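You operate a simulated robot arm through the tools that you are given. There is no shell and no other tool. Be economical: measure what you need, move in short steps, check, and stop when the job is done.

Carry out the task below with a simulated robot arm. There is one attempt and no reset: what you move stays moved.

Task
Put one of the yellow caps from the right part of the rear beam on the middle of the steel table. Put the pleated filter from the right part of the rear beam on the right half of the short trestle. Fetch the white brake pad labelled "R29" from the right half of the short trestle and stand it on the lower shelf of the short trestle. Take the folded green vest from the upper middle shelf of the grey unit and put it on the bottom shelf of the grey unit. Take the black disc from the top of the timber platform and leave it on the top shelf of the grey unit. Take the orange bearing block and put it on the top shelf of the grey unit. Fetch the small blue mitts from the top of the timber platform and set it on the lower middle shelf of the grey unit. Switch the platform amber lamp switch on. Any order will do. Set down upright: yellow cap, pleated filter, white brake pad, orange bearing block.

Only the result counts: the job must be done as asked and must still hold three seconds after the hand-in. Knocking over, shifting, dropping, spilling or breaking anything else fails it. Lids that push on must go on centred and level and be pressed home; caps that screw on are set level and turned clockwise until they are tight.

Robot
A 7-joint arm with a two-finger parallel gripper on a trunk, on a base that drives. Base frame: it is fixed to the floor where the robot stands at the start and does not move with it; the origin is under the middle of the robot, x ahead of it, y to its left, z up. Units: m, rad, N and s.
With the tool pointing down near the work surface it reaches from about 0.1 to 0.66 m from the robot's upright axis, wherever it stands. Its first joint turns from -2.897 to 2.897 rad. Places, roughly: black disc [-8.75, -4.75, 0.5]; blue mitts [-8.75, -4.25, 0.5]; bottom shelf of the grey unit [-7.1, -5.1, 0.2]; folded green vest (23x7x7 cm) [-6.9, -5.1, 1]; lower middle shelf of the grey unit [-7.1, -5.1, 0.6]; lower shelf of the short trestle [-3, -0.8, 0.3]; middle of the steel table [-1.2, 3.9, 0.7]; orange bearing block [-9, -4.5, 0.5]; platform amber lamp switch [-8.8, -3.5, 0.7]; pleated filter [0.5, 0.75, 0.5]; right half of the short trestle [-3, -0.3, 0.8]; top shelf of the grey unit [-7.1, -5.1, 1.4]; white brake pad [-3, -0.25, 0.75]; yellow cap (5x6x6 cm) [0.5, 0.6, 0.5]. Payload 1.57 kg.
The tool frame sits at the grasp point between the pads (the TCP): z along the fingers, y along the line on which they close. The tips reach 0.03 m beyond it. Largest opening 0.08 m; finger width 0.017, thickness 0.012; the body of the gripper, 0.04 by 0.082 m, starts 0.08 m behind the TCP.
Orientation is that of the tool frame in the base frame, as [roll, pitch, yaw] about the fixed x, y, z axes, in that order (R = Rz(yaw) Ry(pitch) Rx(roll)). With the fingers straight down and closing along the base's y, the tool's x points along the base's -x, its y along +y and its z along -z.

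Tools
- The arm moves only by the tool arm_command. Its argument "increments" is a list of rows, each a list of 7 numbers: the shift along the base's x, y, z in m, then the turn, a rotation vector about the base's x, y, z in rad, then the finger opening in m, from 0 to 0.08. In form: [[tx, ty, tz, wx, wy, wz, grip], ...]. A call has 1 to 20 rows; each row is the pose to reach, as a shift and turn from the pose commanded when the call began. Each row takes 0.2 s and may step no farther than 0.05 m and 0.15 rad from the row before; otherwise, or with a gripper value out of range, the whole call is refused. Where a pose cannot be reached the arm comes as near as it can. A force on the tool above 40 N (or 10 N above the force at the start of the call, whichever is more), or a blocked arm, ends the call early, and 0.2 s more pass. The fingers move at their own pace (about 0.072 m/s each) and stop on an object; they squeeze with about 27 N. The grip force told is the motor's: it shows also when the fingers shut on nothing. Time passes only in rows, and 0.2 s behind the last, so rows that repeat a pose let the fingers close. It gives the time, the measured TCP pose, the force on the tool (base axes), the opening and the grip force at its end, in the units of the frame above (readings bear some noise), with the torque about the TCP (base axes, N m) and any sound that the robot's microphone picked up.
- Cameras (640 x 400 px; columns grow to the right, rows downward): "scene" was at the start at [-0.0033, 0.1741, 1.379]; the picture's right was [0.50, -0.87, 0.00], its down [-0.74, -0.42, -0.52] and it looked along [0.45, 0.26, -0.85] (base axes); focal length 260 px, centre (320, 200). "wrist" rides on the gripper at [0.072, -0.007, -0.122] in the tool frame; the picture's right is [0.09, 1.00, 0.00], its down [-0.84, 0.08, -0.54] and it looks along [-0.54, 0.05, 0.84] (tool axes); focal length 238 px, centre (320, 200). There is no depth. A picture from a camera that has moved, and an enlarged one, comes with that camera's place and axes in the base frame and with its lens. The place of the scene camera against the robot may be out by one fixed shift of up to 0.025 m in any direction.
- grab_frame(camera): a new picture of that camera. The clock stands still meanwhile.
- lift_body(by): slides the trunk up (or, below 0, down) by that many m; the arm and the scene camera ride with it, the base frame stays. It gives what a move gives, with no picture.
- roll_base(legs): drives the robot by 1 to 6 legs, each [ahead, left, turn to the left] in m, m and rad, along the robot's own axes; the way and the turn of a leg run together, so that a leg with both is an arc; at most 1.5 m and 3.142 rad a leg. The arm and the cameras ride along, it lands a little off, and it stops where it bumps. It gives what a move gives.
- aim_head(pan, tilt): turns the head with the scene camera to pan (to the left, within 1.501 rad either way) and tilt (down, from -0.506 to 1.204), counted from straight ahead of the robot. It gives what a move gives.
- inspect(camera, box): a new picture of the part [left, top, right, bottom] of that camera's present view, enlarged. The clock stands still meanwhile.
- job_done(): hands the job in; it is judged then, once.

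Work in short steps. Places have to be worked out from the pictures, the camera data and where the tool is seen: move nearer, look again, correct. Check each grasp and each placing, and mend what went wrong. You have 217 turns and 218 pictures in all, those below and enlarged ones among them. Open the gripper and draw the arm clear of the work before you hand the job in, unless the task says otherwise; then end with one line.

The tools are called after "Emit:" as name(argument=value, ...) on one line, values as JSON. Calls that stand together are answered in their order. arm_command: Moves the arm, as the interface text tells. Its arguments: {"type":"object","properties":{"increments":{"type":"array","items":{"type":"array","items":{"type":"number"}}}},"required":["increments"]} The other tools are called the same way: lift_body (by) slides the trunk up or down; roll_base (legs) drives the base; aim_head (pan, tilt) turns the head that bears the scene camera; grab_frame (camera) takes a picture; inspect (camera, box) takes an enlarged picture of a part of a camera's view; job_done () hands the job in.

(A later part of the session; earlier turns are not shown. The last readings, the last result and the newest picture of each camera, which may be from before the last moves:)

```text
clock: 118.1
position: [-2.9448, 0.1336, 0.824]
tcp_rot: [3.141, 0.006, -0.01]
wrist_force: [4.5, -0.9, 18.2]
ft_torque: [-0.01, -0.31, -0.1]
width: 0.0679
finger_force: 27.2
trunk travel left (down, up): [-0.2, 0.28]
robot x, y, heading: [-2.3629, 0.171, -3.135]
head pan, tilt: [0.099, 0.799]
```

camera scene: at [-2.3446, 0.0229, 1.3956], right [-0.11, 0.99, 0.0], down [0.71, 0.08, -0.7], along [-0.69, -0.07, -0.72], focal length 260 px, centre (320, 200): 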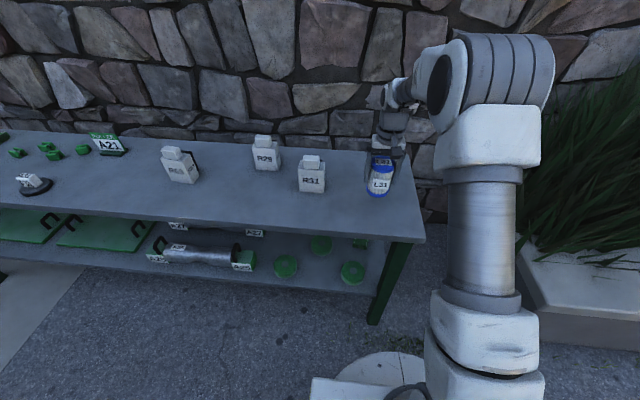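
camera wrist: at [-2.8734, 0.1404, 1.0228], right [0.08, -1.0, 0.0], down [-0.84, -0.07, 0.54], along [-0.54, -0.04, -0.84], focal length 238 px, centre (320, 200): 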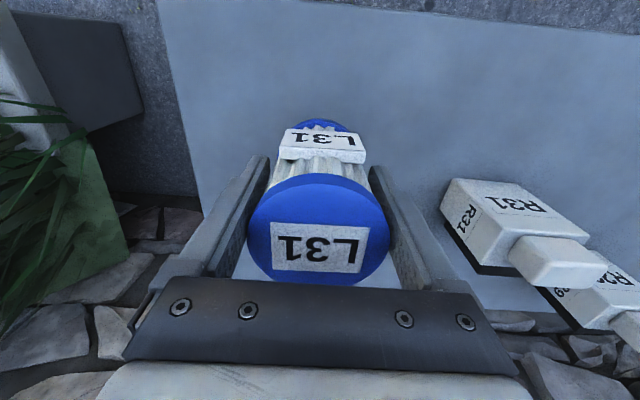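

Contact (18 N, trestle top ≈0.763). Ease up, release, rise.

Emit:
arm_command(increments=[[0, 0, 0.004, 0, 0, 0, 0.03], [0, 0, 0.004, 0, 0, 0, 0.08], [0, 0, 0.004, 0, 0, 0, 0.08], [0, 0, 0.004, 0, 0, 0, 0.08], [0, 0, 0.04, 0, 0, 0, 0.08], [0, 0, 0.085, 0, 0, 0, 0.08], [0, 0, 0.13, 0, 0, 0, 0.08], [0, 0, 0.17, 0, 0, 0, 0.08], [0.03, -0.03, 0.19, 0, 0, 0, 0.08], [0.05, -0.07, 0.19, 0, 0, 0, 0.08], [0.05, -0.12, 0.19, 0, 0, 0, 0.08], [0.05, -0.17, 0.19, 0, 0, 0, 0.08]])

Emit:
grab_frame(camera="wrist")

Emit:
grab_frame(camera="scene")

```text
clock: 120.7
position: [-2.8942, -0.0357, 1.0126]
tcp_rot: [-3.141, 0.002, -0.01]
wrist_force: [0.7, 0.5, -0.1]
ft_torque: [-0.04, 0.0, 0.01]
width: 0.0803
finger_force: 0.1
trunk travel left (down, up): [-0.2, 0.28]
robot x, y, heading: [-2.3648, 0.1691, -3.133]
head pan, tilt: [0.099, 0.799]
```

```text
182 pictures are left
camera wrist: at [-2.8222, -0.0299, 1.1338], right [0.08, -1.0, 0.0], down [-0.84, -0.07, 0.54], along [-0.54, -0.04, -0.84], focal length 238 px, centre (320, 200)
```

wrist: 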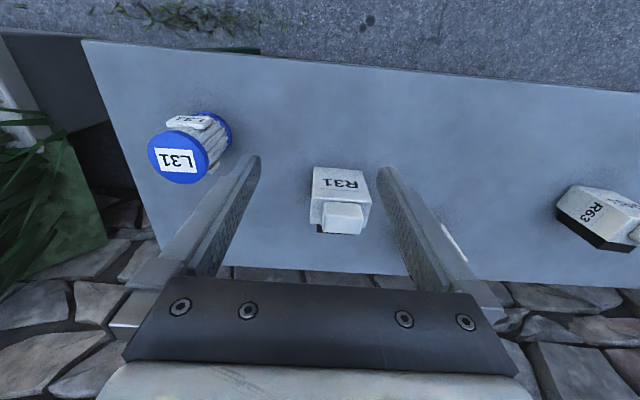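

```text
181 pictures are left
camera scene: at [-2.3444, 0.0232, 1.3956], right [-0.11, 0.99, 0.0], down [0.71, 0.08, -0.7], along [-0.69, -0.07, -0.72], focal length 260 px, centre (320, 200)
```

scene: 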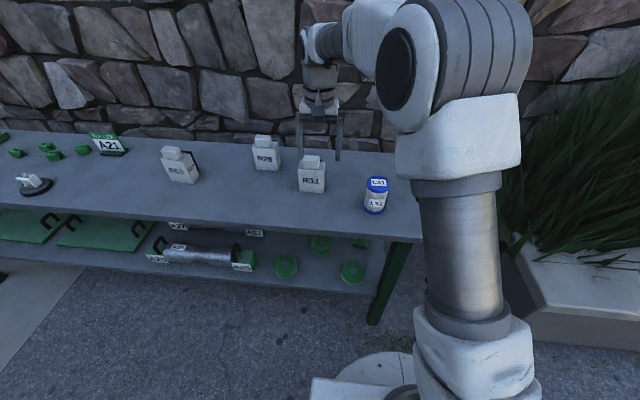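

Filter stands well. Now I study R29 and the lower shelf up close.

Emit:
inspect(camera="scene", box=[140, 200, 420, 375])

Emit:
inspect(camera="scene", box=[220, 110, 380, 210])

Emit:
inspect(camera="wrist", box=[120, 100, 440, 300])

```text
2.29 times, centred on (280, 288) of scene
camera zoom: at [-2.3444, 0.0232, 1.3956], right [-0.11, 0.99, 0.0], down [0.71, 0.08, -0.7], along [-0.69, -0.07, -0.72], focal length 595 px, centre (411, 0)
```

zoom: 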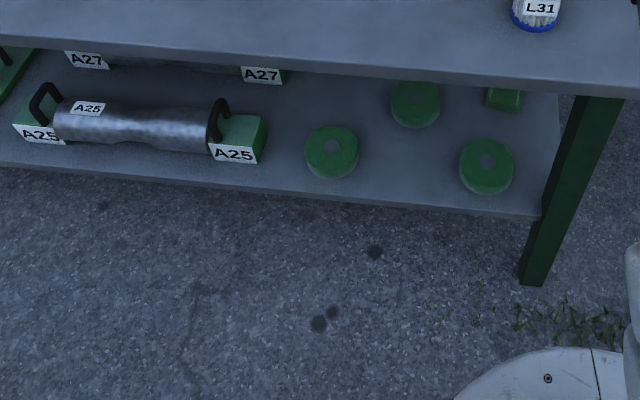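

```text
4.00 times, centred on (300, 160) of scene
camera zoom: at [-2.3444, 0.0232, 1.3956], right [-0.11, 0.99, 0.0], down [0.71, 0.08, -0.7], along [-0.69, -0.07, -0.72], focal length 1042 px, centre (400, 360)
```

zoom: 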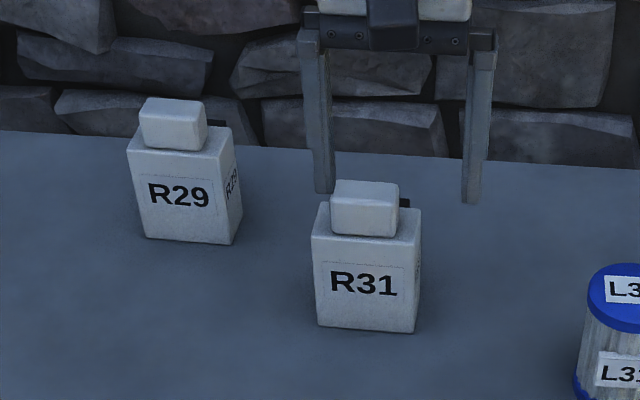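

```text
2.00 times, centred on (280, 200) of wrist
camera zoom: at [-2.8222, -0.0299, 1.1338], right [0.08, -1.0, 0.0], down [-0.84, -0.07, 0.54], along [-0.54, -0.04, -0.84], focal length 477 px, centre (400, 200)
```

zoom: 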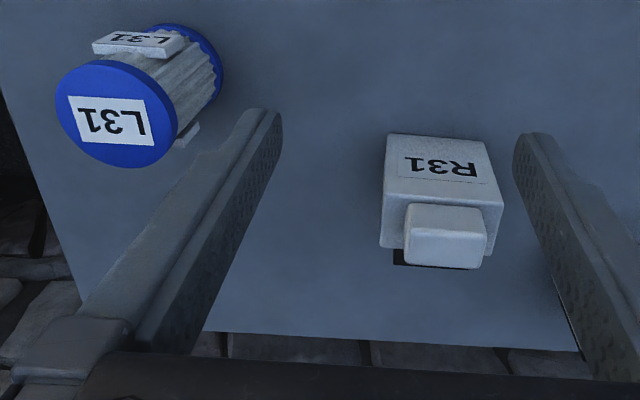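

I have a plan: grip R29 by its knob with the tool tilted 45°, and stand it on the lower shelf at about (−2.91, −0.04) between the pucks. I shift the base and tilt the tool.

Emit:
roll_base(legs=[[0.08, 0.28, 0]])

Emit:
arm_command(increments=[[0, 0.01, 0.01, 0, 0.131, 0, 0.08], [0, 0.02, 0.01, 0, 0.262, 0, 0.08], [0, 0.03, 0.01, 0, 0.393, 0, 0.08], [0, 0.04, 0.01, 0, 0.524, 0, 0.08], [0, 0.05, 0.01, 0, 0.655, 0, 0.08], [0, 0.06, 0.01, 0, 0.785, 0, 0.08]])

Emit:
grab_frame(camera="wrist")

Emit:
grab_frame(camera="scene")

```text
clock: 123.4
position: [-2.9705, -0.3173, 1.0117]
tcp_rot: [-3.14, 0.003, -0.005]
wrist_force: [0.1, -0.2, 0.3]
ft_torque: [-0.03, -0.02, 0.0]
width: 0.0801
finger_force: 0.1
trunk travel left (down, up): [-0.2, 0.28]
robot x, y, heading: [-2.4408, -0.1055, -3.134]
head pan, tilt: [0.099, 0.799]
```

```text
clock: 124.8
position: [-2.9699, -0.2578, 1.0227]
tcp_rot: [3.135, 0.787, -0.007]
wrist_force: [0.5, 0.2, 0.0]
ft_torque: [-0.02, -0.01, 0.04]
width: 0.08
finger_force: 0.0
trunk travel left (down, up): [-0.2, 0.28]
robot x, y, heading: [-2.44, -0.1069, -3.129]
head pan, tilt: [0.099, 0.799]
```

```text
177 pictures are left
camera wrist: at [-2.8327, -0.2514, 1.0572], right [0.06, -1.0, -0.06], down [-0.21, -0.07, 0.98], along [-0.98, -0.05, -0.21], focal length 238 px, centre (320, 200)
```

wrist: 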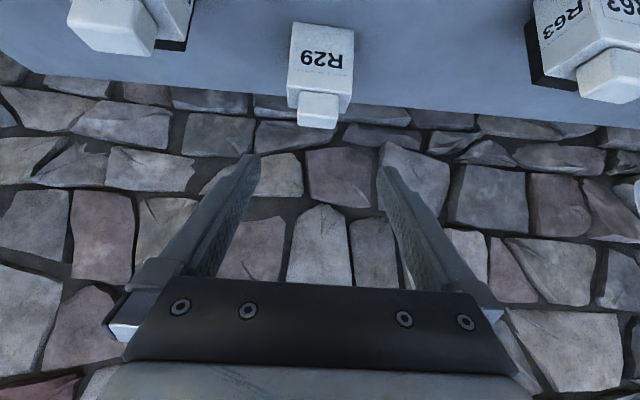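

```text
176 pictures are left
camera scene: at [-2.4207, -0.2573, 1.3956], right [-0.11, 0.99, 0.0], down [0.71, 0.08, -0.7], along [-0.69, -0.08, -0.72], focal length 260 px, centre (320, 200)
```

scene: 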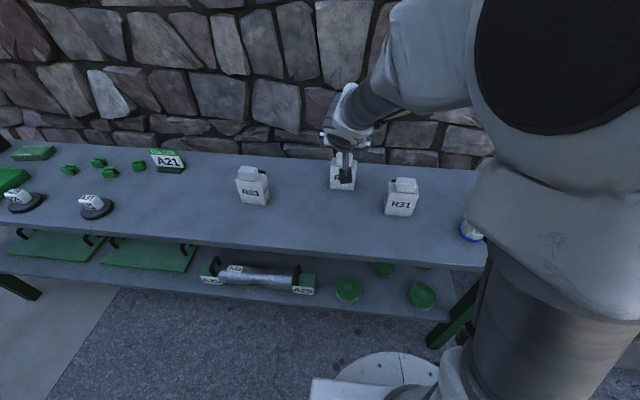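

Knob centre ≈(−3.11, −0.256, 0.885), right along the tool axis. I advance most of the way and look.

Emit:
arm_command(increments=[[-0.033, 0, -0.031, 0, 0, 0, 0.08], [-0.066, 0.001, -0.062, 0, 0, 0, 0.08], [-0.095, 0.002, -0.088, 0, 0, 0, 0.08]])

Emit:
grab_frame(camera="wrist")

```text
clock: 125.6
position: [-3.0634, -0.2552, 0.9334]
tcp_rot: [3.137, 0.786, -0.01]
wrist_force: [0.3, -0.1, 0.3]
ft_torque: [-0.01, 0.0, 0.01]
width: 0.0799
finger_force: 0.0
trunk travel left (down, up): [-0.2, 0.28]
robot x, y, heading: [-2.4371, -0.1097, -3.135]
head pan, tilt: [0.099, 0.799]
```

```text
175 pictures are left
camera wrist: at [-2.9276, -0.2494, 0.9685], right [0.06, -1.0, -0.06], down [-0.21, -0.07, 0.98], along [-0.98, -0.05, -0.21], focal length 238 px, centre (320, 200)
```

wrist: 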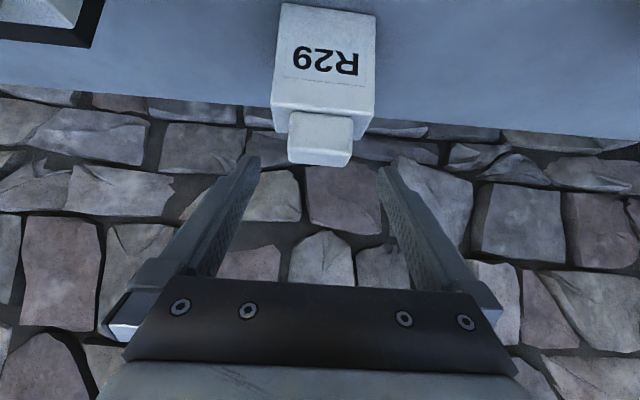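

Knob spans x −3.10…−3.13, z 0.86…0.894. I set TCP to (−3.103, −0.255, 0.890) and close.

Emit:
arm_command(increments=[[-0.02, 0, -0.022, 0, 0, 0, 0.08], [-0.04, 0, -0.043, 0, 0, 0, 0.08], [-0.04, 0, -0.043, 0, 0, 0, 0.02], [-0.04, 0, -0.043, 0, 0, 0, 0.02], [-0.04, 0, -0.043, 0, 0, 0, 0.02]])

Emit:
grab_frame(camera="wrist")

```text
clock: 126.8
position: [-3.1051, -0.2551, 0.8904]
tcp_rot: [3.137, 0.786, -0.008]
wrist_force: [0.8, 3.0, 0.6]
ft_torque: [0.38, 0.12, -0.17]
width: 0.0518
finger_force: 26.8
trunk travel left (down, up): [-0.2, 0.28]
robot x, y, heading: [-2.4379, -0.1108, -3.132]
head pan, tilt: [0.099, 0.799]
```

```text
174 pictures are left
camera wrist: at [-2.9679, -0.2492, 0.9257], right [0.06, -1.0, -0.06], down [-0.21, -0.07, 0.98], along [-0.98, -0.05, -0.21], focal length 238 px, centre (320, 200)
```

wrist: 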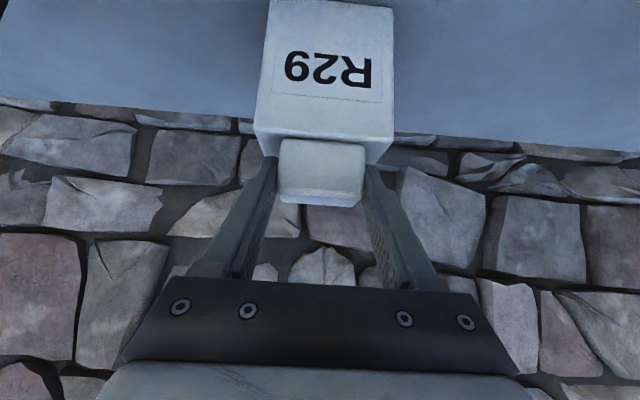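

Knob gripped. I lift 10 cm, pull back toward the robot and check the hang.

Emit:
arm_command(increments=[[0, 0, 0.03, 0, 0, 0, 0.02], [0, 0, 0.07, 0, 0, 0, 0.02], [0, 0, 0.11, 0, 0, 0, 0.02], [0.045, 0, 0.12, 0, 0, 0, 0.02], [0.09, 0, 0.12, 0, 0, 0, 0.02], [0.135, 0, 0.12, 0, 0, 0, 0.02], [0.18, 0, 0.12, 0, 0, 0, 0.02], [0.22, 0, 0.12, 0, 0, 0, 0.02]])

Emit:
grab_frame(camera="wrist")

Emit:
grab_frame(camera="scene")

```text
clock: 128.8
position: [-2.9043, -0.1606, 1.0067]
tcp_rot: [3.062, 0.754, -0.279]
wrist_force: [-1.3, 0.1, -7.4]
ft_torque: [-0.02, -0.16, 0.01]
width: 0.052
finger_force: 27.1
trunk travel left (down, up): [-0.2, 0.28]
robot x, y, heading: [-2.442, -0.11, -3.135]
head pan, tilt: [0.099, 0.799]
stopped in row 8: the arm was blocked; the commanded pose is now the measured one
```

```text
173 pictures are left
camera wrist: at [-2.7704, -0.1817, 1.0455], right [-0.16, -0.99, -0.01], down [-0.24, 0.03, 0.97], along [-0.96, 0.15, -0.24], focal length 238 px, centre (320, 200)
```

wrist: 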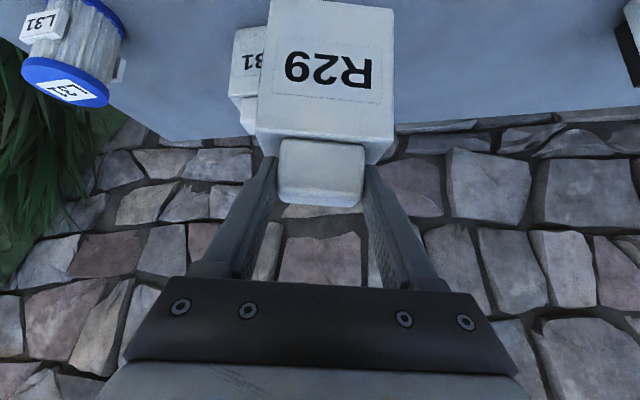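

```text
172 pictures are left
camera scene: at [-2.4258, -0.2426, 1.4038], right [0.06, 1.0, 0.0], down [0.64, -0.04, -0.76], along [-0.76, 0.05, -0.65], focal length 260 px, centre (320, 200)
```

scene: 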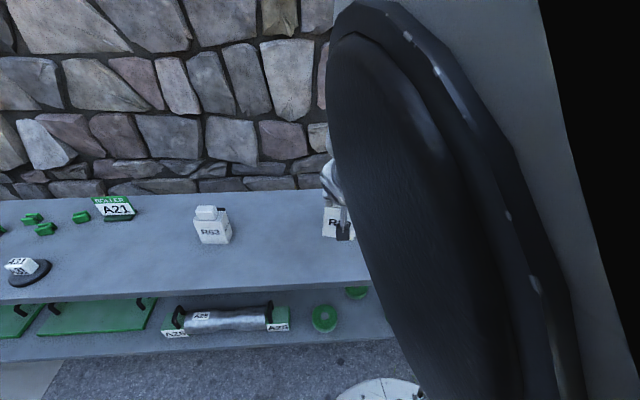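

The arm's elbow ran into the head while retracting. I reverse that motion (up, away, untwist) and will instead back the base.

Emit:
arm_command(increments=[[-0.02, -0.03, 0.02, 0.012, 0.006, 0.045, 0.02], [-0.04, -0.06, 0.03, 0.024, 0.012, 0.09, 0.02], [-0.06, -0.08, 0.03, 0.036, 0.018, 0.135, 0.02], [-0.08, -0.095, 0.03, 0.048, 0.024, 0.18, 0.02], [-0.1, -0.095, 0.03, 0.058, 0.03, 0.216, 0.02]])

Emit:
aim_head(pan=0.3, tilt=0.7)

Emit:
grab_frame(camera="scene")

Emit:
grab_frame(camera="wrist")

```text
clock: 130.0
position: [-3.0035, -0.2647, 1.0374]
tcp_rot: [3.137, 0.795, 0.011]
wrist_force: [0.3, 0.2, -7.5]
ft_torque: [-0.01, -0.18, -0.03]
width: 0.0516
finger_force: 26.6
trunk travel left (down, up): [-0.2, 0.28]
robot x, y, heading: [-2.4402, -0.1097, -3.132]
head pan, tilt: [0.099, 0.799]
```

```text
clock: 130.7
position: [-3.0043, -0.2632, 1.0375]
tcp_rot: [3.136, 0.794, 0.009]
wrist_force: [0.6, 0.5, -7.7]
ft_torque: [0.0, -0.12, 0.01]
width: 0.0519
finger_force: 27.0
trunk travel left (down, up): [-0.2, 0.28]
robot x, y, heading: [-2.4391, -0.1102, -3.133]
head pan, tilt: [0.3, 0.7]
```

```text
171 pictures are left
camera scene: at [-2.422, -0.2742, 1.4038], right [-0.31, 0.95, 0.0], down [0.61, 0.2, -0.76], along [-0.73, -0.23, -0.64], focal length 260 px, centre (320, 200)
```

scene: 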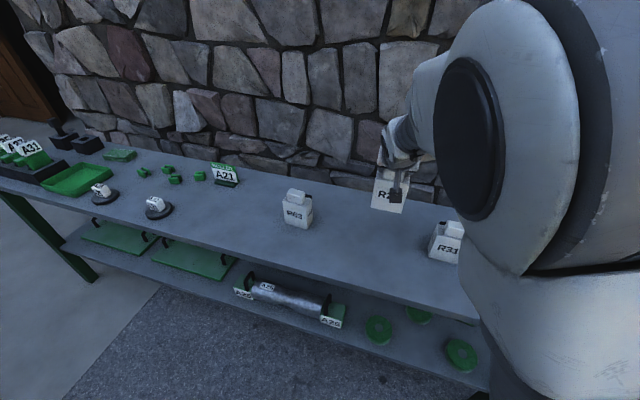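

```text
170 pictures are left
camera wrist: at [-2.8673, -0.2553, 1.0717], right [0.08, -1.0, -0.06], down [-0.2, -0.08, 0.98], along [-0.98, -0.06, -0.2], focal length 238 px, centre (320, 200)
```

wrist: 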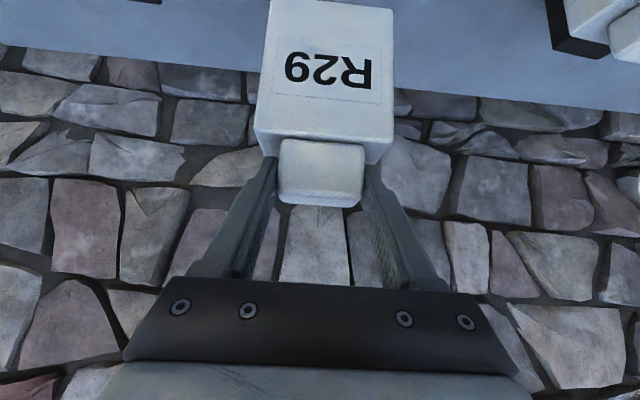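

Still held well. I back the base off 0.42 m, shift, and lower the trunk fully.

Emit:
roll_base(legs=[[-0.3, 0, 0], [-0.12, -0.2, 0]])

Emit:
lift_body(by=-0.19)

Emit:
arm_command(increments=[[0, 0, -0.045, 0, 0, 0, 0.02], [0, 0, -0.09, 0, 0, 0, 0.02], [0, 0, -0.135, 0, 0, 0, 0.02], [0, 0, -0.18, 0, 0, 0, 0.02], [0, 0, -0.225, 0, 0, 0, 0.02], [0, 0, -0.27, 0, 0, 0, 0.02]])

Emit:
grab_frame(camera="scene")

Emit:
grab_frame(camera="wrist")

```text
clock: 135.0
position: [-2.5838, -0.0581, 1.038]
tcp_rot: [3.134, 0.793, 0.007]
wrist_force: [-0.1, -0.5, -8.0]
ft_torque: [0.01, -0.16, -0.02]
width: 0.0519
finger_force: 26.6
trunk travel left (down, up): [-0.2, 0.28]
robot x, y, heading: [-2.0191, 0.0967, -3.132]
head pan, tilt: [0.3, 0.7]
```

```text
clock: 137.1
position: [-2.5843, -0.0585, 0.8469]
tcp_rot: [3.138, 0.794, 0.006]
wrist_force: [0.1, -0.4, -7.3]
ft_torque: [0.0, -0.16, 0.0]
width: 0.0518
finger_force: 27.0
trunk travel left (down, up): [-0.01, 0.47]
robot x, y, heading: [-2.0188, 0.0981, -3.134]
head pan, tilt: [0.3, 0.7]
```

```text
clock: 138.5
position: [-2.5846, -0.061, 0.5774]
tcp_rot: [3.134, 0.795, 0.005]
wrist_force: [-0.7, 0.4, -7.3]
ft_torque: [0.01, -0.17, 0.02]
width: 0.0519
finger_force: 27.2
trunk travel left (down, up): [-0.01, 0.47]
robot x, y, heading: [-2.0216, 0.0946, -3.134]
head pan, tilt: [0.3, 0.7]
```

```text
169 pictures are left
camera scene: at [-2.002, -0.0703, 1.2139], right [-0.3, 0.95, 0.0], down [0.61, 0.2, -0.76], along [-0.73, -0.23, -0.64], focal length 260 px, centre (320, 200)
```

scene: 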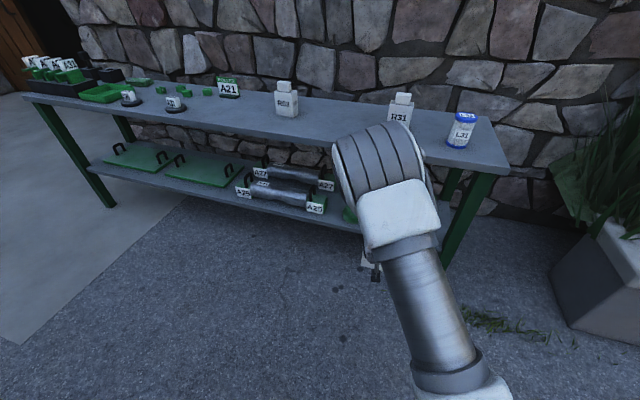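

```text
168 pictures are left
camera wrist: at [-2.4479, -0.0517, 0.612], right [0.07, -1.0, -0.06], down [-0.2, -0.07, 0.98], along [-0.98, -0.06, -0.2], focal length 238 px, centre (320, 200)
```

wrist: 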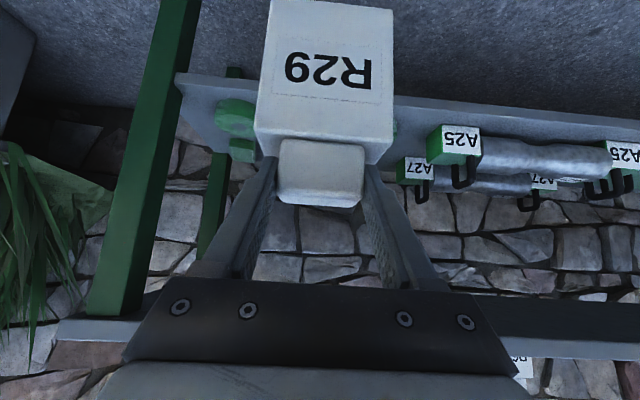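

Pad hangs true. I drive in 0.2 m at this height, then look again.

Emit:
roll_base(legs=[[0.2, -0.015, 0]])

Emit:
aim_head(pan=0.9, tilt=0.8)

Emit:
grab_frame(camera="wrist")

Emit:
grab_frame(camera="scene")

```text
clock: 140.4
position: [-2.7832, -0.0464, 0.5771]
tcp_rot: [3.136, 0.792, 0.006]
wrist_force: [-0.3, -0.5, -7.8]
ft_torque: [-0.03, -0.18, 0.02]
width: 0.0518
finger_force: 26.9
trunk travel left (down, up): [-0.01, 0.47]
robot x, y, heading: [-2.2181, 0.1055, -3.131]
head pan, tilt: [0.3, 0.7]
```

```text
clock: 141.4
position: [-2.7825, -0.0469, 0.5777]
tcp_rot: [3.135, 0.793, 0.008]
wrist_force: [-0.3, -0.9, -7.9]
ft_torque: [-0.03, -0.12, -0.03]
width: 0.0518
finger_force: 27.2
trunk travel left (down, up): [-0.01, 0.47]
robot x, y, heading: [-2.2174, 0.1098, -3.135]
head pan, tilt: [0.901, 0.799]
```

```text
167 pictures are left
camera wrist: at [-2.6464, -0.0384, 0.6119], right [0.07, -1.0, -0.06], down [-0.2, -0.08, 0.98], along [-0.98, -0.06, -0.21], focal length 238 px, centre (320, 200)
```

wrist: 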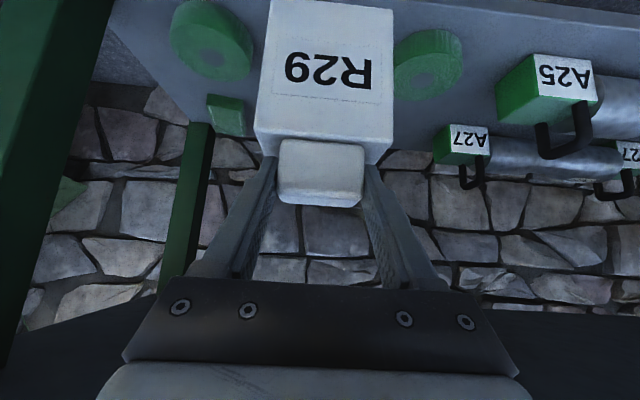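

```text
166 pictures are left
camera scene: at [-2.17, -0.095, 1.2056], right [-0.79, 0.62, 0.0], down [0.44, 0.57, -0.7], along [-0.43, -0.55, -0.72], focal length 260 px, centre (320, 200)
```

scene: 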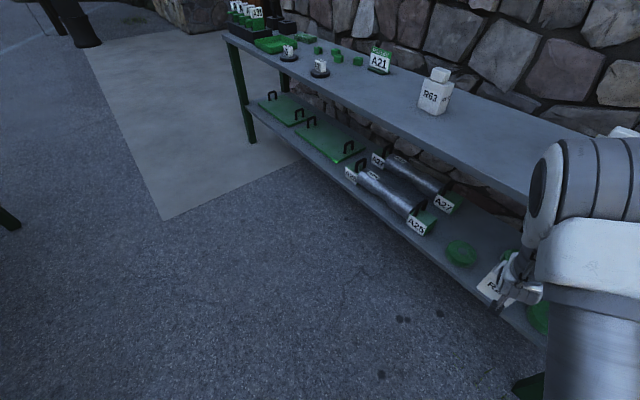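

Pucks at y≈0.10 and −0.19; my TCP y −0.046 is centred. I drive in 0.11 m, then lower to just above the shelf.

Emit:
roll_base(legs=[[0.11, 0, 0]])

Emit:
arm_command(increments=[[0, 0, -0.04, 0, 0, 0, 0.02], [0, 0, -0.08, 0, 0, 0, 0.02], [0, 0, -0.095, 0, 0, 0, 0.02]])

Emit:
grab_frame(camera="wrist")

Emit:
inspect(camera="scene", box=[400, 200, 640, 350])

```text
clock: 142.8
position: [-2.8922, -0.0476, 0.5779]
tcp_rot: [3.138, 0.791, 0.008]
wrist_force: [0.1, -0.7, -8.5]
ft_torque: [0.0, -0.2, 0.03]
width: 0.0522
finger_force: 27.2
trunk travel left (down, up): [-0.01, 0.47]
robot x, y, heading: [-2.3301, 0.1082, -3.128]
head pan, tilt: [0.901, 0.799]
```

```text
clock: 143.6
position: [-2.8923, -0.0487, 0.4818]
tcp_rot: [3.135, 0.793, 0.006]
wrist_force: [0.1, -0.3, -7.3]
ft_torque: [0.0, -0.21, -0.03]
width: 0.052
finger_force: 27.0
trunk travel left (down, up): [-0.01, 0.47]
robot x, y, heading: [-2.3237, 0.1072, -3.133]
head pan, tilt: [0.901, 0.799]
```

```text
165 pictures are left
camera wrist: at [-2.7549, -0.0399, 0.5166], right [0.08, -1.0, -0.06], down [-0.2, -0.08, 0.98], along [-0.98, -0.06, -0.21], focal length 238 px, centre (320, 200)
```

wrist: 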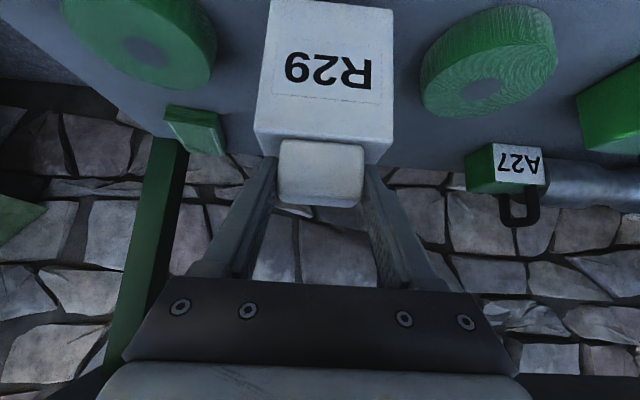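

```text
2.67 times, centred on (520, 275) of scene
camera zoom: at [-2.2784, -0.096, 1.2056], right [-0.79, 0.61, 0.0], down [0.44, 0.57, -0.7], along [-0.43, -0.55, -0.72], focal length 695 px, centre (-213, 0)
```

zoom: 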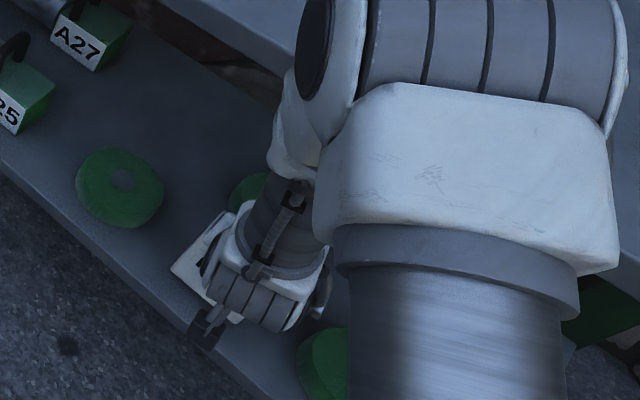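

Clear on both sides. I go 2 cm deeper and lower slowly to contact.

Emit:
arm_command(increments=[[-0.02, 0.002, 0, 0, -0.006, 0, 0.02], [-0.02, 0.002, -0.008, 0, -0.006, 0, 0.02], [-0.02, 0.002, -0.014, 0, -0.006, 0, 0.02], [-0.02, 0.002, -0.02, 0, -0.006, 0, 0.02]])

```text
clock: 144.6
position: [-2.9109, -0.0452, 0.4628]
tcp_rot: [3.134, 0.786, 0.008]
wrist_force: [0.8, -0.2, -7.0]
ft_torque: [-0.01, -0.18, -0.01]
width: 0.0521
finger_force: 27.3
trunk travel left (down, up): [-0.01, 0.47]
robot x, y, heading: [-2.3246, 0.1083, -3.131]
head pan, tilt: [0.901, 0.799]
```

No contact yet; continue down in small steps.

Emit:
arm_command(increments=[[0, 0, -0.006, 0, 0, 0, 0.02], [0, 0, -0.011, 0, 0, 0, 0.02], [0, 0, -0.015, 0, 0, 0, 0.02]])

```text
clock: 145.4
position: [-2.9142, -0.0469, 0.4518]
tcp_rot: [3.135, 0.799, 0.006]
wrist_force: [4.8, 1.3, 23.9]
ft_torque: [0.8, 0.25, -0.22]
width: 0.0519
finger_force: 27.3
trunk travel left (down, up): [-0.01, 0.47]
robot x, y, heading: [-2.327, 0.1086, -3.135]
head pan, tilt: [0.901, 0.799]
```

Contact at shelf ≈0.326. Ease up 4 mm, open, withdraw along the tool axis, then back the base off.

Emit:
arm_command(increments=[[0, 0, 0.004, 0, 0, 0, 0.02], [0, 0, 0.004, 0, 0, 0, 0.08], [0, 0, 0.004, 0, 0, 0, 0.08], [0, 0, 0.004, 0, 0, 0, 0.08], [0.02, 0, 0.024, 0, 0, 0, 0.08], [0.05, 0, 0.054, 0, 0, 0, 0.08], [0.07, 0, 0.08, 0, 0, 0, 0.08]])

Emit:
roll_base(legs=[[-0.35, 0, 0]])

Emit:
grab_frame(camera="wrist")

```text
clock: 147.0
position: [-2.8398, -0.0464, 0.5282]
tcp_rot: [3.135, 0.787, 0.008]
wrist_force: [0.2, -0.6, -0.5]
ft_torque: [0.0, -0.02, 0.03]
width: 0.0797
finger_force: 0.1
trunk travel left (down, up): [-0.01, 0.47]
robot x, y, heading: [-2.3263, 0.1062, -3.132]
head pan, tilt: [0.901, 0.799]
```

```text
clock: 149.8
position: [-2.4918, -0.0433, 0.5287]
tcp_rot: [3.136, 0.786, 0.01]
wrist_force: [-0.9, -0.7, -0.2]
ft_torque: [-0.01, 0.0, -0.01]
width: 0.0799
finger_force: 0.0
trunk travel left (down, up): [-0.01, 0.47]
robot x, y, heading: [-1.9758, 0.114, -3.128]
head pan, tilt: [0.901, 0.799]
```

```text
163 pictures are left
camera wrist: at [-2.3546, -0.0349, 0.5635], right [0.08, -1.0, -0.06], down [-0.21, -0.08, 0.98], along [-0.98, -0.06, -0.21], focal length 238 px, centre (320, 200)
```

wrist: 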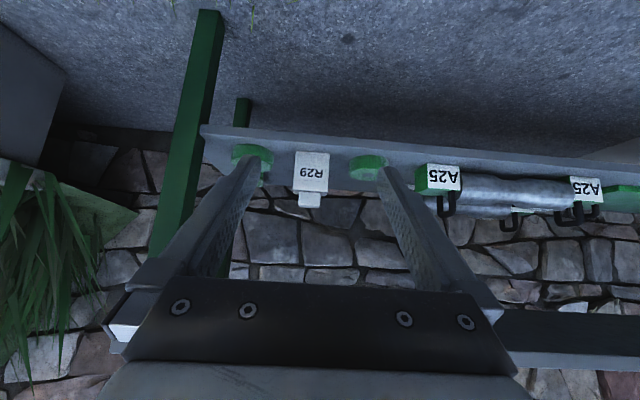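

R29 stands on the lower shelf. I restore the arm to a tucked, fingers-down pose with trunk up, and look south for the route.

Emit:
lift_body(by=0.19)

Emit:
arm_command(increments=[[0, 0, 0.02, 0, -0.131, 0, 0.08], [0, 0, 0.05, 0, -0.262, 0, 0.08], [0.02, 0.02, 0.08, 0, -0.393, 0, 0.08], [0.04, 0.05, 0.1, 0, -0.524, 0, 0.08], [0.06, 0.08, 0.12, 0, -0.655, 0, 0.08], [0.08, 0.11, 0.14, 0, -0.786, 0, 0.08]])

Emit:
aim_head(pan=1.2, tilt=0.3)

Emit:
grab_frame(camera="scene")

```text
clock: 151.9
position: [-2.4902, -0.0428, 0.718]
tcp_rot: [3.136, 0.786, 0.009]
wrist_force: [-0.5, -0.5, 0.7]
ft_torque: [0.01, -0.01, -0.04]
width: 0.0798
finger_force: 0.0
trunk travel left (down, up): [-0.2, 0.28]
robot x, y, heading: [-1.9763, 0.1086, -3.133]
head pan, tilt: [0.901, 0.799]
```

```text
clock: 153.3
position: [-2.4111, 0.0659, 0.8578]
tcp_rot: [3.131, 0.0, 0.006]
wrist_force: [0.1, 0.1, -0.5]
ft_torque: [0.03, 0.02, -0.02]
width: 0.0801
finger_force: 0.0
trunk travel left (down, up): [-0.2, 0.28]
robot x, y, heading: [-1.9795, 0.1101, -3.137]
head pan, tilt: [0.901, 0.799]
```

```text
clock: 154.2
position: [-2.4105, 0.0669, 0.8575]
tcp_rot: [3.132, 0.002, 0.006]
wrist_force: [-0.6, -0.2, 1.0]
ft_torque: [0.0, 0.01, 0.05]
width: 0.0801
finger_force: 0.0
trunk travel left (down, up): [-0.2, 0.28]
robot x, y, heading: [-1.9765, 0.1091, -3.131]
head pan, tilt: [1.201, 0.3]
```

```text
162 pictures are left
camera scene: at [-1.9121, -0.116, 1.4399], right [-0.94, 0.35, 0.0], down [0.1, 0.28, -0.95], along [-0.34, -0.89, -0.3], focal length 260 px, centre (320, 200)
```

scene: 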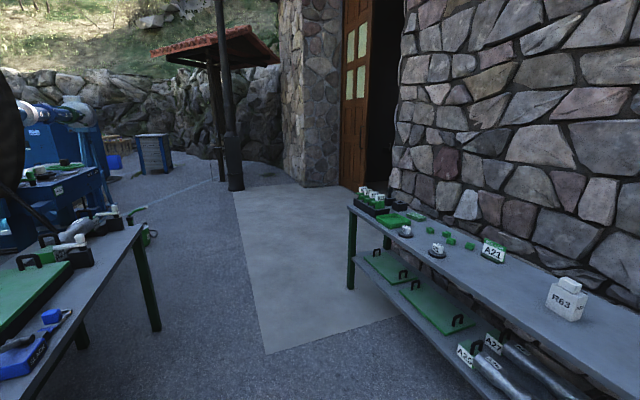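

The route south lies between trestle (x<−2.75) and bench (x>−1.35). I turn to face −y and drive down the corridor.

Emit:
roll_base(legs=[[0, 0, 1.565], [1.5, 0.0, 0], [1.3, 0, 0]])

Emit:
aim_head(pan=-0.5, tilt=0.2)

Emit:
grab_frame(camera="scene")

Emit:
aim_head(pan=-1.2, tilt=0.3)

Emit:
grab_frame(camera="scene")

```text
clock: 177.6
position: [-1.9775, -3.1221, 0.8581]
tcp_rot: [3.132, 0.001, 1.554]
wrist_force: [0.5, 0.1, -0.4]
ft_torque: [-0.03, -0.01, 0.02]
width: 0.0801
finger_force: 0.0
trunk travel left (down, up): [-0.2, 0.28]
robot x, y, heading: [-2.0133, -2.6879, -1.578]
head pan, tilt: [1.201, 0.3]
```

```text
clock: 179.3
position: [-1.9774, -3.1224, 0.8583]
tcp_rot: [3.132, 0.002, 1.557]
wrist_force: [-0.7, -1.3, 0.1]
ft_torque: [-0.04, -0.01, -0.05]
width: 0.0802
finger_force: 0.1
trunk travel left (down, up): [-0.2, 0.28]
robot x, y, heading: [-2.0119, -2.6902, -1.583]
head pan, tilt: [-0.499, 0.201]
```

```text
161 pictures are left
camera scene: at [-1.8995, -2.6917, 1.4493], right [-0.87, 0.49, 0.0], down [0.1, 0.17, -0.98], along [-0.48, -0.86, -0.2], focal length 260 px, centre (320, 200)
```

scene: 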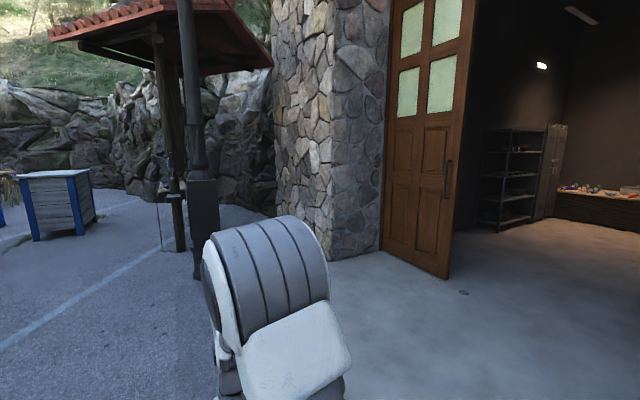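

```text
clock: 180.4
position: [-1.9777, -3.1212, 0.8582]
tcp_rot: [3.132, 0.003, 1.555]
wrist_force: [-0.6, 0.5, -0.8]
ft_torque: [-0.02, 0.03, -0.01]
width: 0.0802
finger_force: 0.0
trunk travel left (down, up): [-0.2, 0.28]
robot x, y, heading: [-2.0103, -2.6893, -1.577]
head pan, tilt: [-1.201, 0.3]
```

```text
160 pictures are left
camera scene: at [-1.9414, -2.6432, 1.44], right [-0.35, 0.94, 0.0], down [0.28, 0.1, -0.96], along [-0.89, -0.34, -0.3], focal length 260 px, centre (320, 200)
```

scene: 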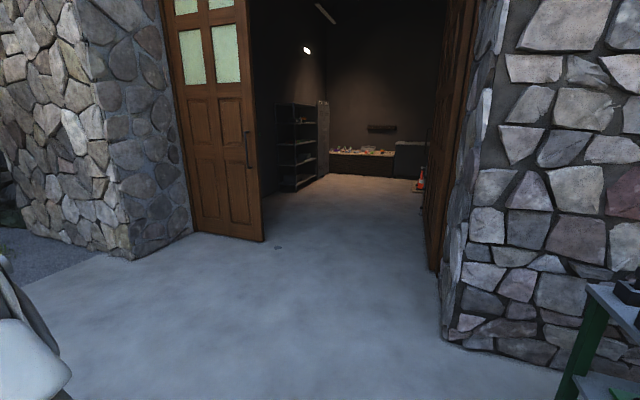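

The grey unit and platform are inside the hall through a doorway (y −2.4…−4.35 at x≈−4.4). I line up at y≈−3.35, turn to −x and drive in.

Emit:
roll_base(legs=[[0.66, 0, 0], [0, 0, -1.565], [1.5, 0, 0], [1.5, 0, 0]])

Emit:
aim_head(pan=0.3, tilt=0.3)

Emit:
grab_frame(camera="scene")

```text
clock: 209.4
position: [-5.4639, -3.3781, 0.8578]
tcp_rot: [3.13, 0.001, -0.007]
wrist_force: [0.3, 0.8, 1.3]
ft_torque: [-0.02, -0.02, 0.01]
width: 0.08
finger_force: 0.0
trunk travel left (down, up): [-0.2, 0.28]
robot x, y, heading: [-5.0308, -3.3405, 3.138]
head pan, tilt: [-1.201, 0.3]
```

```text
clock: 211.0
position: [-5.464, -3.3774, 0.8591]
tcp_rot: [3.131, 0.001, -0.006]
wrist_force: [0.4, -0.2, -0.2]
ft_torque: [0.01, -0.02, 0.0]
width: 0.0801
finger_force: 0.0
trunk travel left (down, up): [-0.2, 0.28]
robot x, y, heading: [-5.0339, -3.3399, 3.137]
head pan, tilt: [0.3, 0.3]
```

```text
159 pictures are left
camera scene: at [-5.0237, -3.5075, 1.44], right [-0.29, 0.96, 0.0], down [0.28, 0.09, -0.96], along [-0.91, -0.28, -0.3], focal length 260 px, centre (320, 200)
```

scene: 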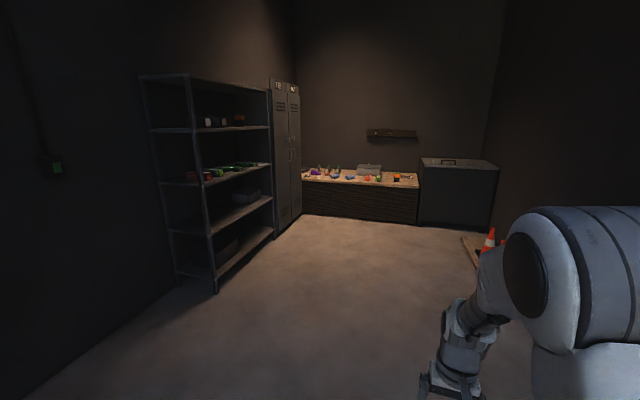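

The grey unit's front is y≈−4.96, x −6.6…−7.75, shelves at z≈0.15, 0.57, 0.96, 1.36. I drive in front of it and face it.

Emit:
roll_base(legs=[[1.5, 0.15, 0], [0.5, 0.1, 0], [0, 0, 1.571]])

Emit:
aim_head(pan=0.0, tilt=0.4)

Emit:
grab_frame(camera="scene")

```text
refused: leg 1 is longer than a leg can be; nothing moved
```

```text
clock: 211.8
position: [-5.4645, -3.3775, 0.8583]
tcp_rot: [3.131, 0.002, -0.006]
wrist_force: [1.1, 1.1, -1.0]
ft_torque: [-0.02, 0.02, -0.01]
width: 0.0802
finger_force: 0.2
trunk travel left (down, up): [-0.2, 0.28]
robot x, y, heading: [-5.0309, -3.3378, 3.142]
head pan, tilt: [0.0, 0.4]
```

```text
158 pictures are left
camera scene: at [-5.027, -3.48, 1.4307], right [0.0, 1.0, 0.0], down [0.39, 0.0, -0.92], along [-0.92, 0.0, -0.39], focal length 260 px, centre (320, 200)
```

scene: 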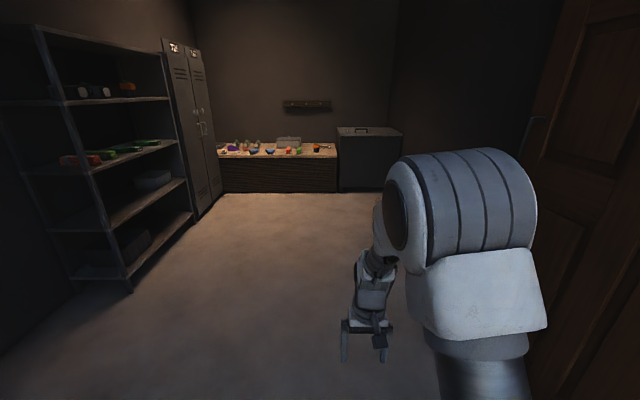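

Leg too long; I split it.

Emit:
roll_base(legs=[[1.2, 0.15, 0], [0.75, 0.1, 0], [0, 0, 1.571]])

Emit:
grab_frame(camera="scene")

```text
clock: 229.9
position: [-6.9347, -4.0219, 0.8575]
tcp_rot: [3.132, 0.002, 1.579]
wrist_force: [-0.7, 0.2, 0.5]
ft_torque: [0.03, 0.01, 0.03]
width: 0.0802
finger_force: 0.1
trunk travel left (down, up): [-0.2, 0.28]
robot x, y, heading: [-6.9772, -3.589, -1.557]
head pan, tilt: [0.0, 0.4]
```

```text
157 pictures are left
camera scene: at [-6.8205, -3.6001, 1.4307], right [-1.0, -0.01, 0.0], down [-0.01, 0.39, -0.92], along [0.01, -0.92, -0.39], focal length 260 px, centre (320, 200)
```

scene: 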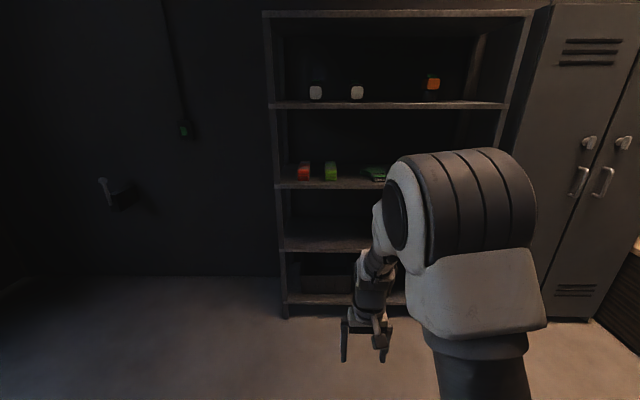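

I zoom in on the shelves.

Emit:
inspect(camera="scene", box=[260, 60, 420, 200])

Emit:
inspect(camera="scene", box=[260, 180, 400, 320])

```text
2.86 times, centred on (340, 130) of scene
camera zoom: at [-6.8205, -3.6001, 1.4307], right [-1.0, -0.01, 0.0], down [-0.01, 0.39, -0.92], along [0.01, -0.92, -0.39], focal length 744 px, centre (263, 400)
```

zoom: 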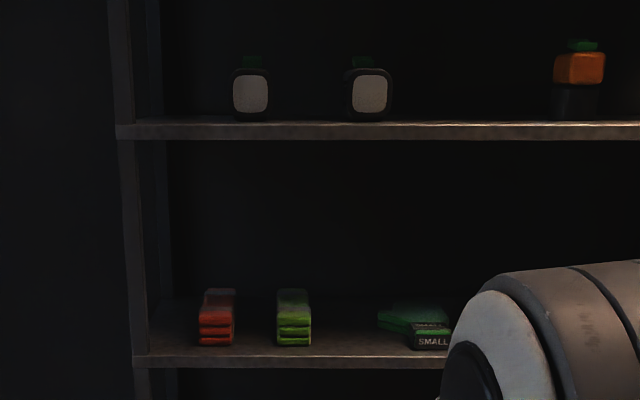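

```text
2.86 times, centred on (330, 250) of scene
camera zoom: at [-6.8205, -3.6001, 1.4307], right [-1.0, -0.01, 0.0], down [-0.01, 0.39, -0.92], along [0.01, -0.92, -0.39], focal length 744 px, centre (291, 57)
```

zoom: 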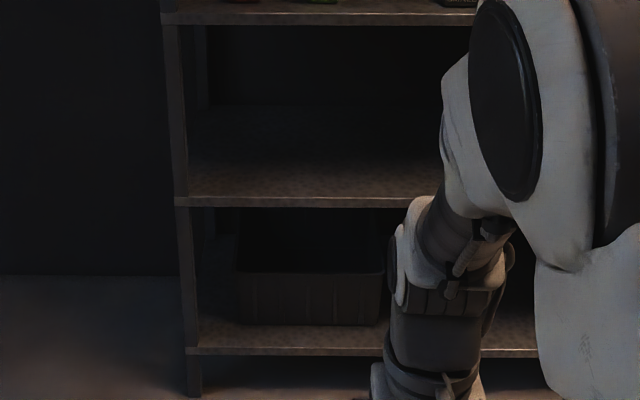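

The green vest is at x≈−6.865, front ≈−5.0, shelf ≈0.965. Before gripping I shift right to see the remaining shelf area unobstructed.

Emit:
roll_base(legs=[[0, -0.45, 0]])

Emit:
grab_frame(camera="scene")

Emit:
inspect(camera="scene", box=[160, 180, 400, 340])

Emit:
inspect(camera="scene", box=[160, 50, 400, 200])

```text
clock: 233.8
position: [-7.3848, -4.0272, 0.8578]
tcp_rot: [3.134, 0.002, 1.58]
wrist_force: [0.0, 0.0, -0.1]
ft_torque: [0.0, -0.01, 0.01]
width: 0.0799
finger_force: 0.1
trunk travel left (down, up): [-0.2, 0.28]
robot x, y, heading: [-7.432, -3.5992, -1.561]
head pan, tilt: [0.0, 0.4]
```

```text
154 pictures are left
camera scene: at [-7.2719, -3.606, 1.4307], right [-1.0, -0.01, 0.0], down [0.0, 0.39, -0.92], along [0.01, -0.92, -0.39], focal length 260 px, centre (320, 200)
```

scene: 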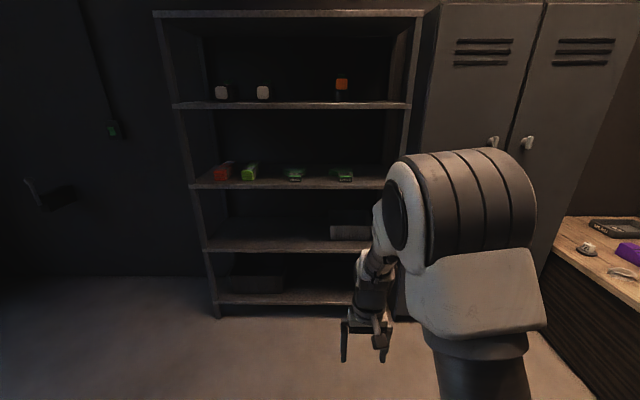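

```text
2.50 times, centred on (280, 260) of scene
camera zoom: at [-7.2719, -3.606, 1.4307], right [-1.0, -0.01, 0.0], down [0.0, 0.39, -0.92], along [0.01, -0.92, -0.39], focal length 651 px, centre (420, 50)
```

zoom: 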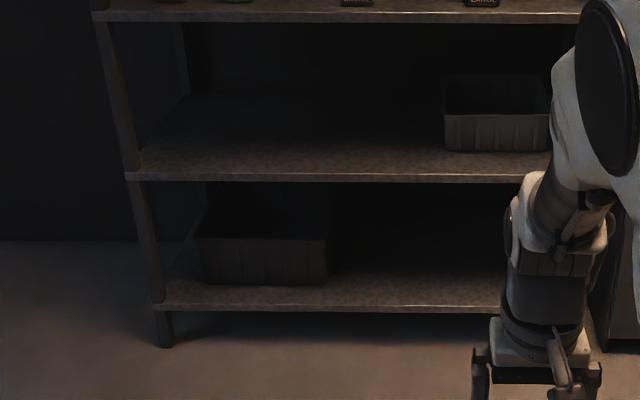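

```text
2.67 times, centred on (280, 125) of scene
camera zoom: at [-7.2719, -3.606, 1.4307], right [-1.0, -0.01, 0.0], down [0.0, 0.39, -0.92], along [0.01, -0.92, -0.39], focal length 695 px, centre (427, 400)
```

zoom: 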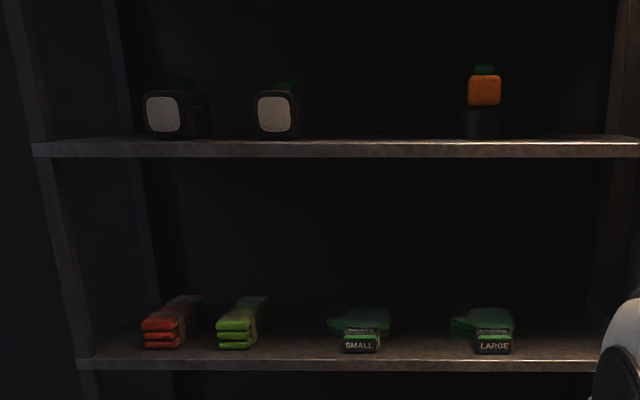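

Bottom shelf is free at x≈−7.2; lower middle free at x≈−6.95; top shelf free near −7.18 and beyond −7.45. I raise the trunk, tilt the tool toward the unit and approach the vest.

Emit:
lift_body(by=0.25)

Emit:
arm_command(increments=[[0, -0.03, 0.01, -0.13, 0, 0, 0.08], [0, -0.06, 0.02, -0.26, 0, 0, 0.08], [0, -0.09, 0.03, -0.39, 0, 0, 0.08], [0, -0.12, 0.04, -0.52, 0, 0, 0.08], [0, -0.14, 0.05, -0.65, 0, 0, 0.08]])

Emit:
roll_base(legs=[[0, 0.525, -0.01], [0.6, 0, 0]])

Emit:
grab_frame(camera="wrist")

Emit:
grab_frame(camera="scene")

```text
clock: 236.4
position: [-7.3848, -4.0266, 1.1077]
tcp_rot: [3.131, 0.003, 1.58]
wrist_force: [-1.0, -0.4, -0.8]
ft_torque: [0.04, -0.04, 0.02]
width: 0.08
finger_force: 0.0
trunk travel left (down, up): [-0.45, 0.03]
robot x, y, heading: [-7.4272, -3.5959, -1.56]
head pan, tilt: [0.0, 0.4]
```

```text
clock: 237.6
position: [-7.3854, -4.1687, 1.1573]
tcp_rot: [3.137, 0.652, 1.583]
wrist_force: [-0.8, 0.3, -0.1]
ft_torque: [-0.01, 0.01, 0.02]
width: 0.08
finger_force: 0.1
trunk travel left (down, up): [-0.45, 0.03]
robot x, y, heading: [-7.4278, -3.5914, -1.556]
head pan, tilt: [0.0, 0.4]
```

```text
clock: 246.0
position: [-6.8671, -4.768, 1.157]
tcp_rot: [3.135, 0.651, 1.57]
wrist_force: [0.6, 0.3, 0.0]
ft_torque: [0.0, 0.01, 0.0]
width: 0.0801
finger_force: 0.2
trunk travel left (down, up): [-0.45, 0.03]
robot x, y, heading: [-6.9073, -4.1945, -1.569]
head pan, tilt: [0.0, 0.4]
```

```text
151 pictures are left
camera wrist: at [-6.8754, -4.6362, 1.2109], right [1.0, 0.08, -0.05], down [0.07, -0.34, 0.94], along [0.05, -0.94, -0.34], focal length 238 px, centre (320, 200)
```

wrist: 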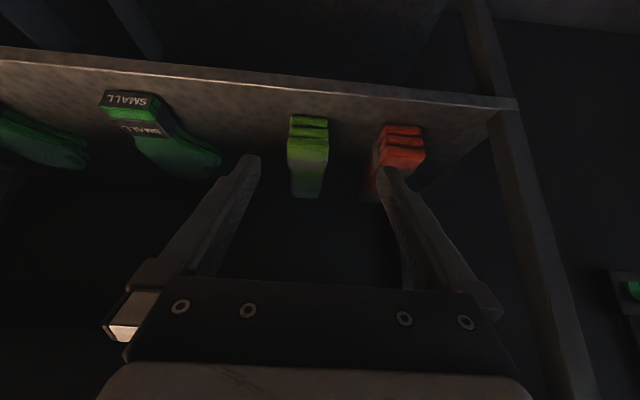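

```text
150 pictures are left
camera scene: at [-6.7483, -4.2067, 1.6807], right [-1.0, 0.0, 0.0], down [0.0, 0.39, -0.92], along [0.0, -0.92, -0.39], focal length 260 px, centre (320, 200)
```

scene: 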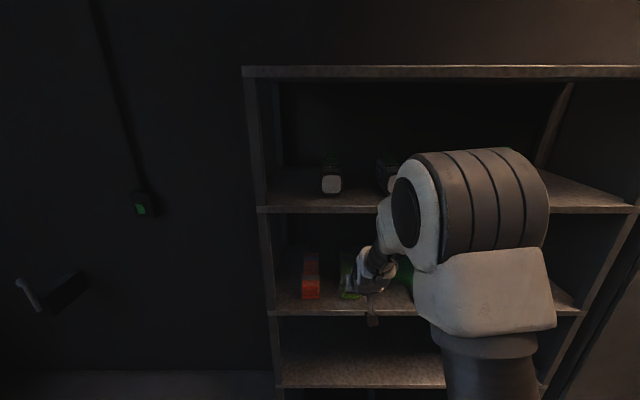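

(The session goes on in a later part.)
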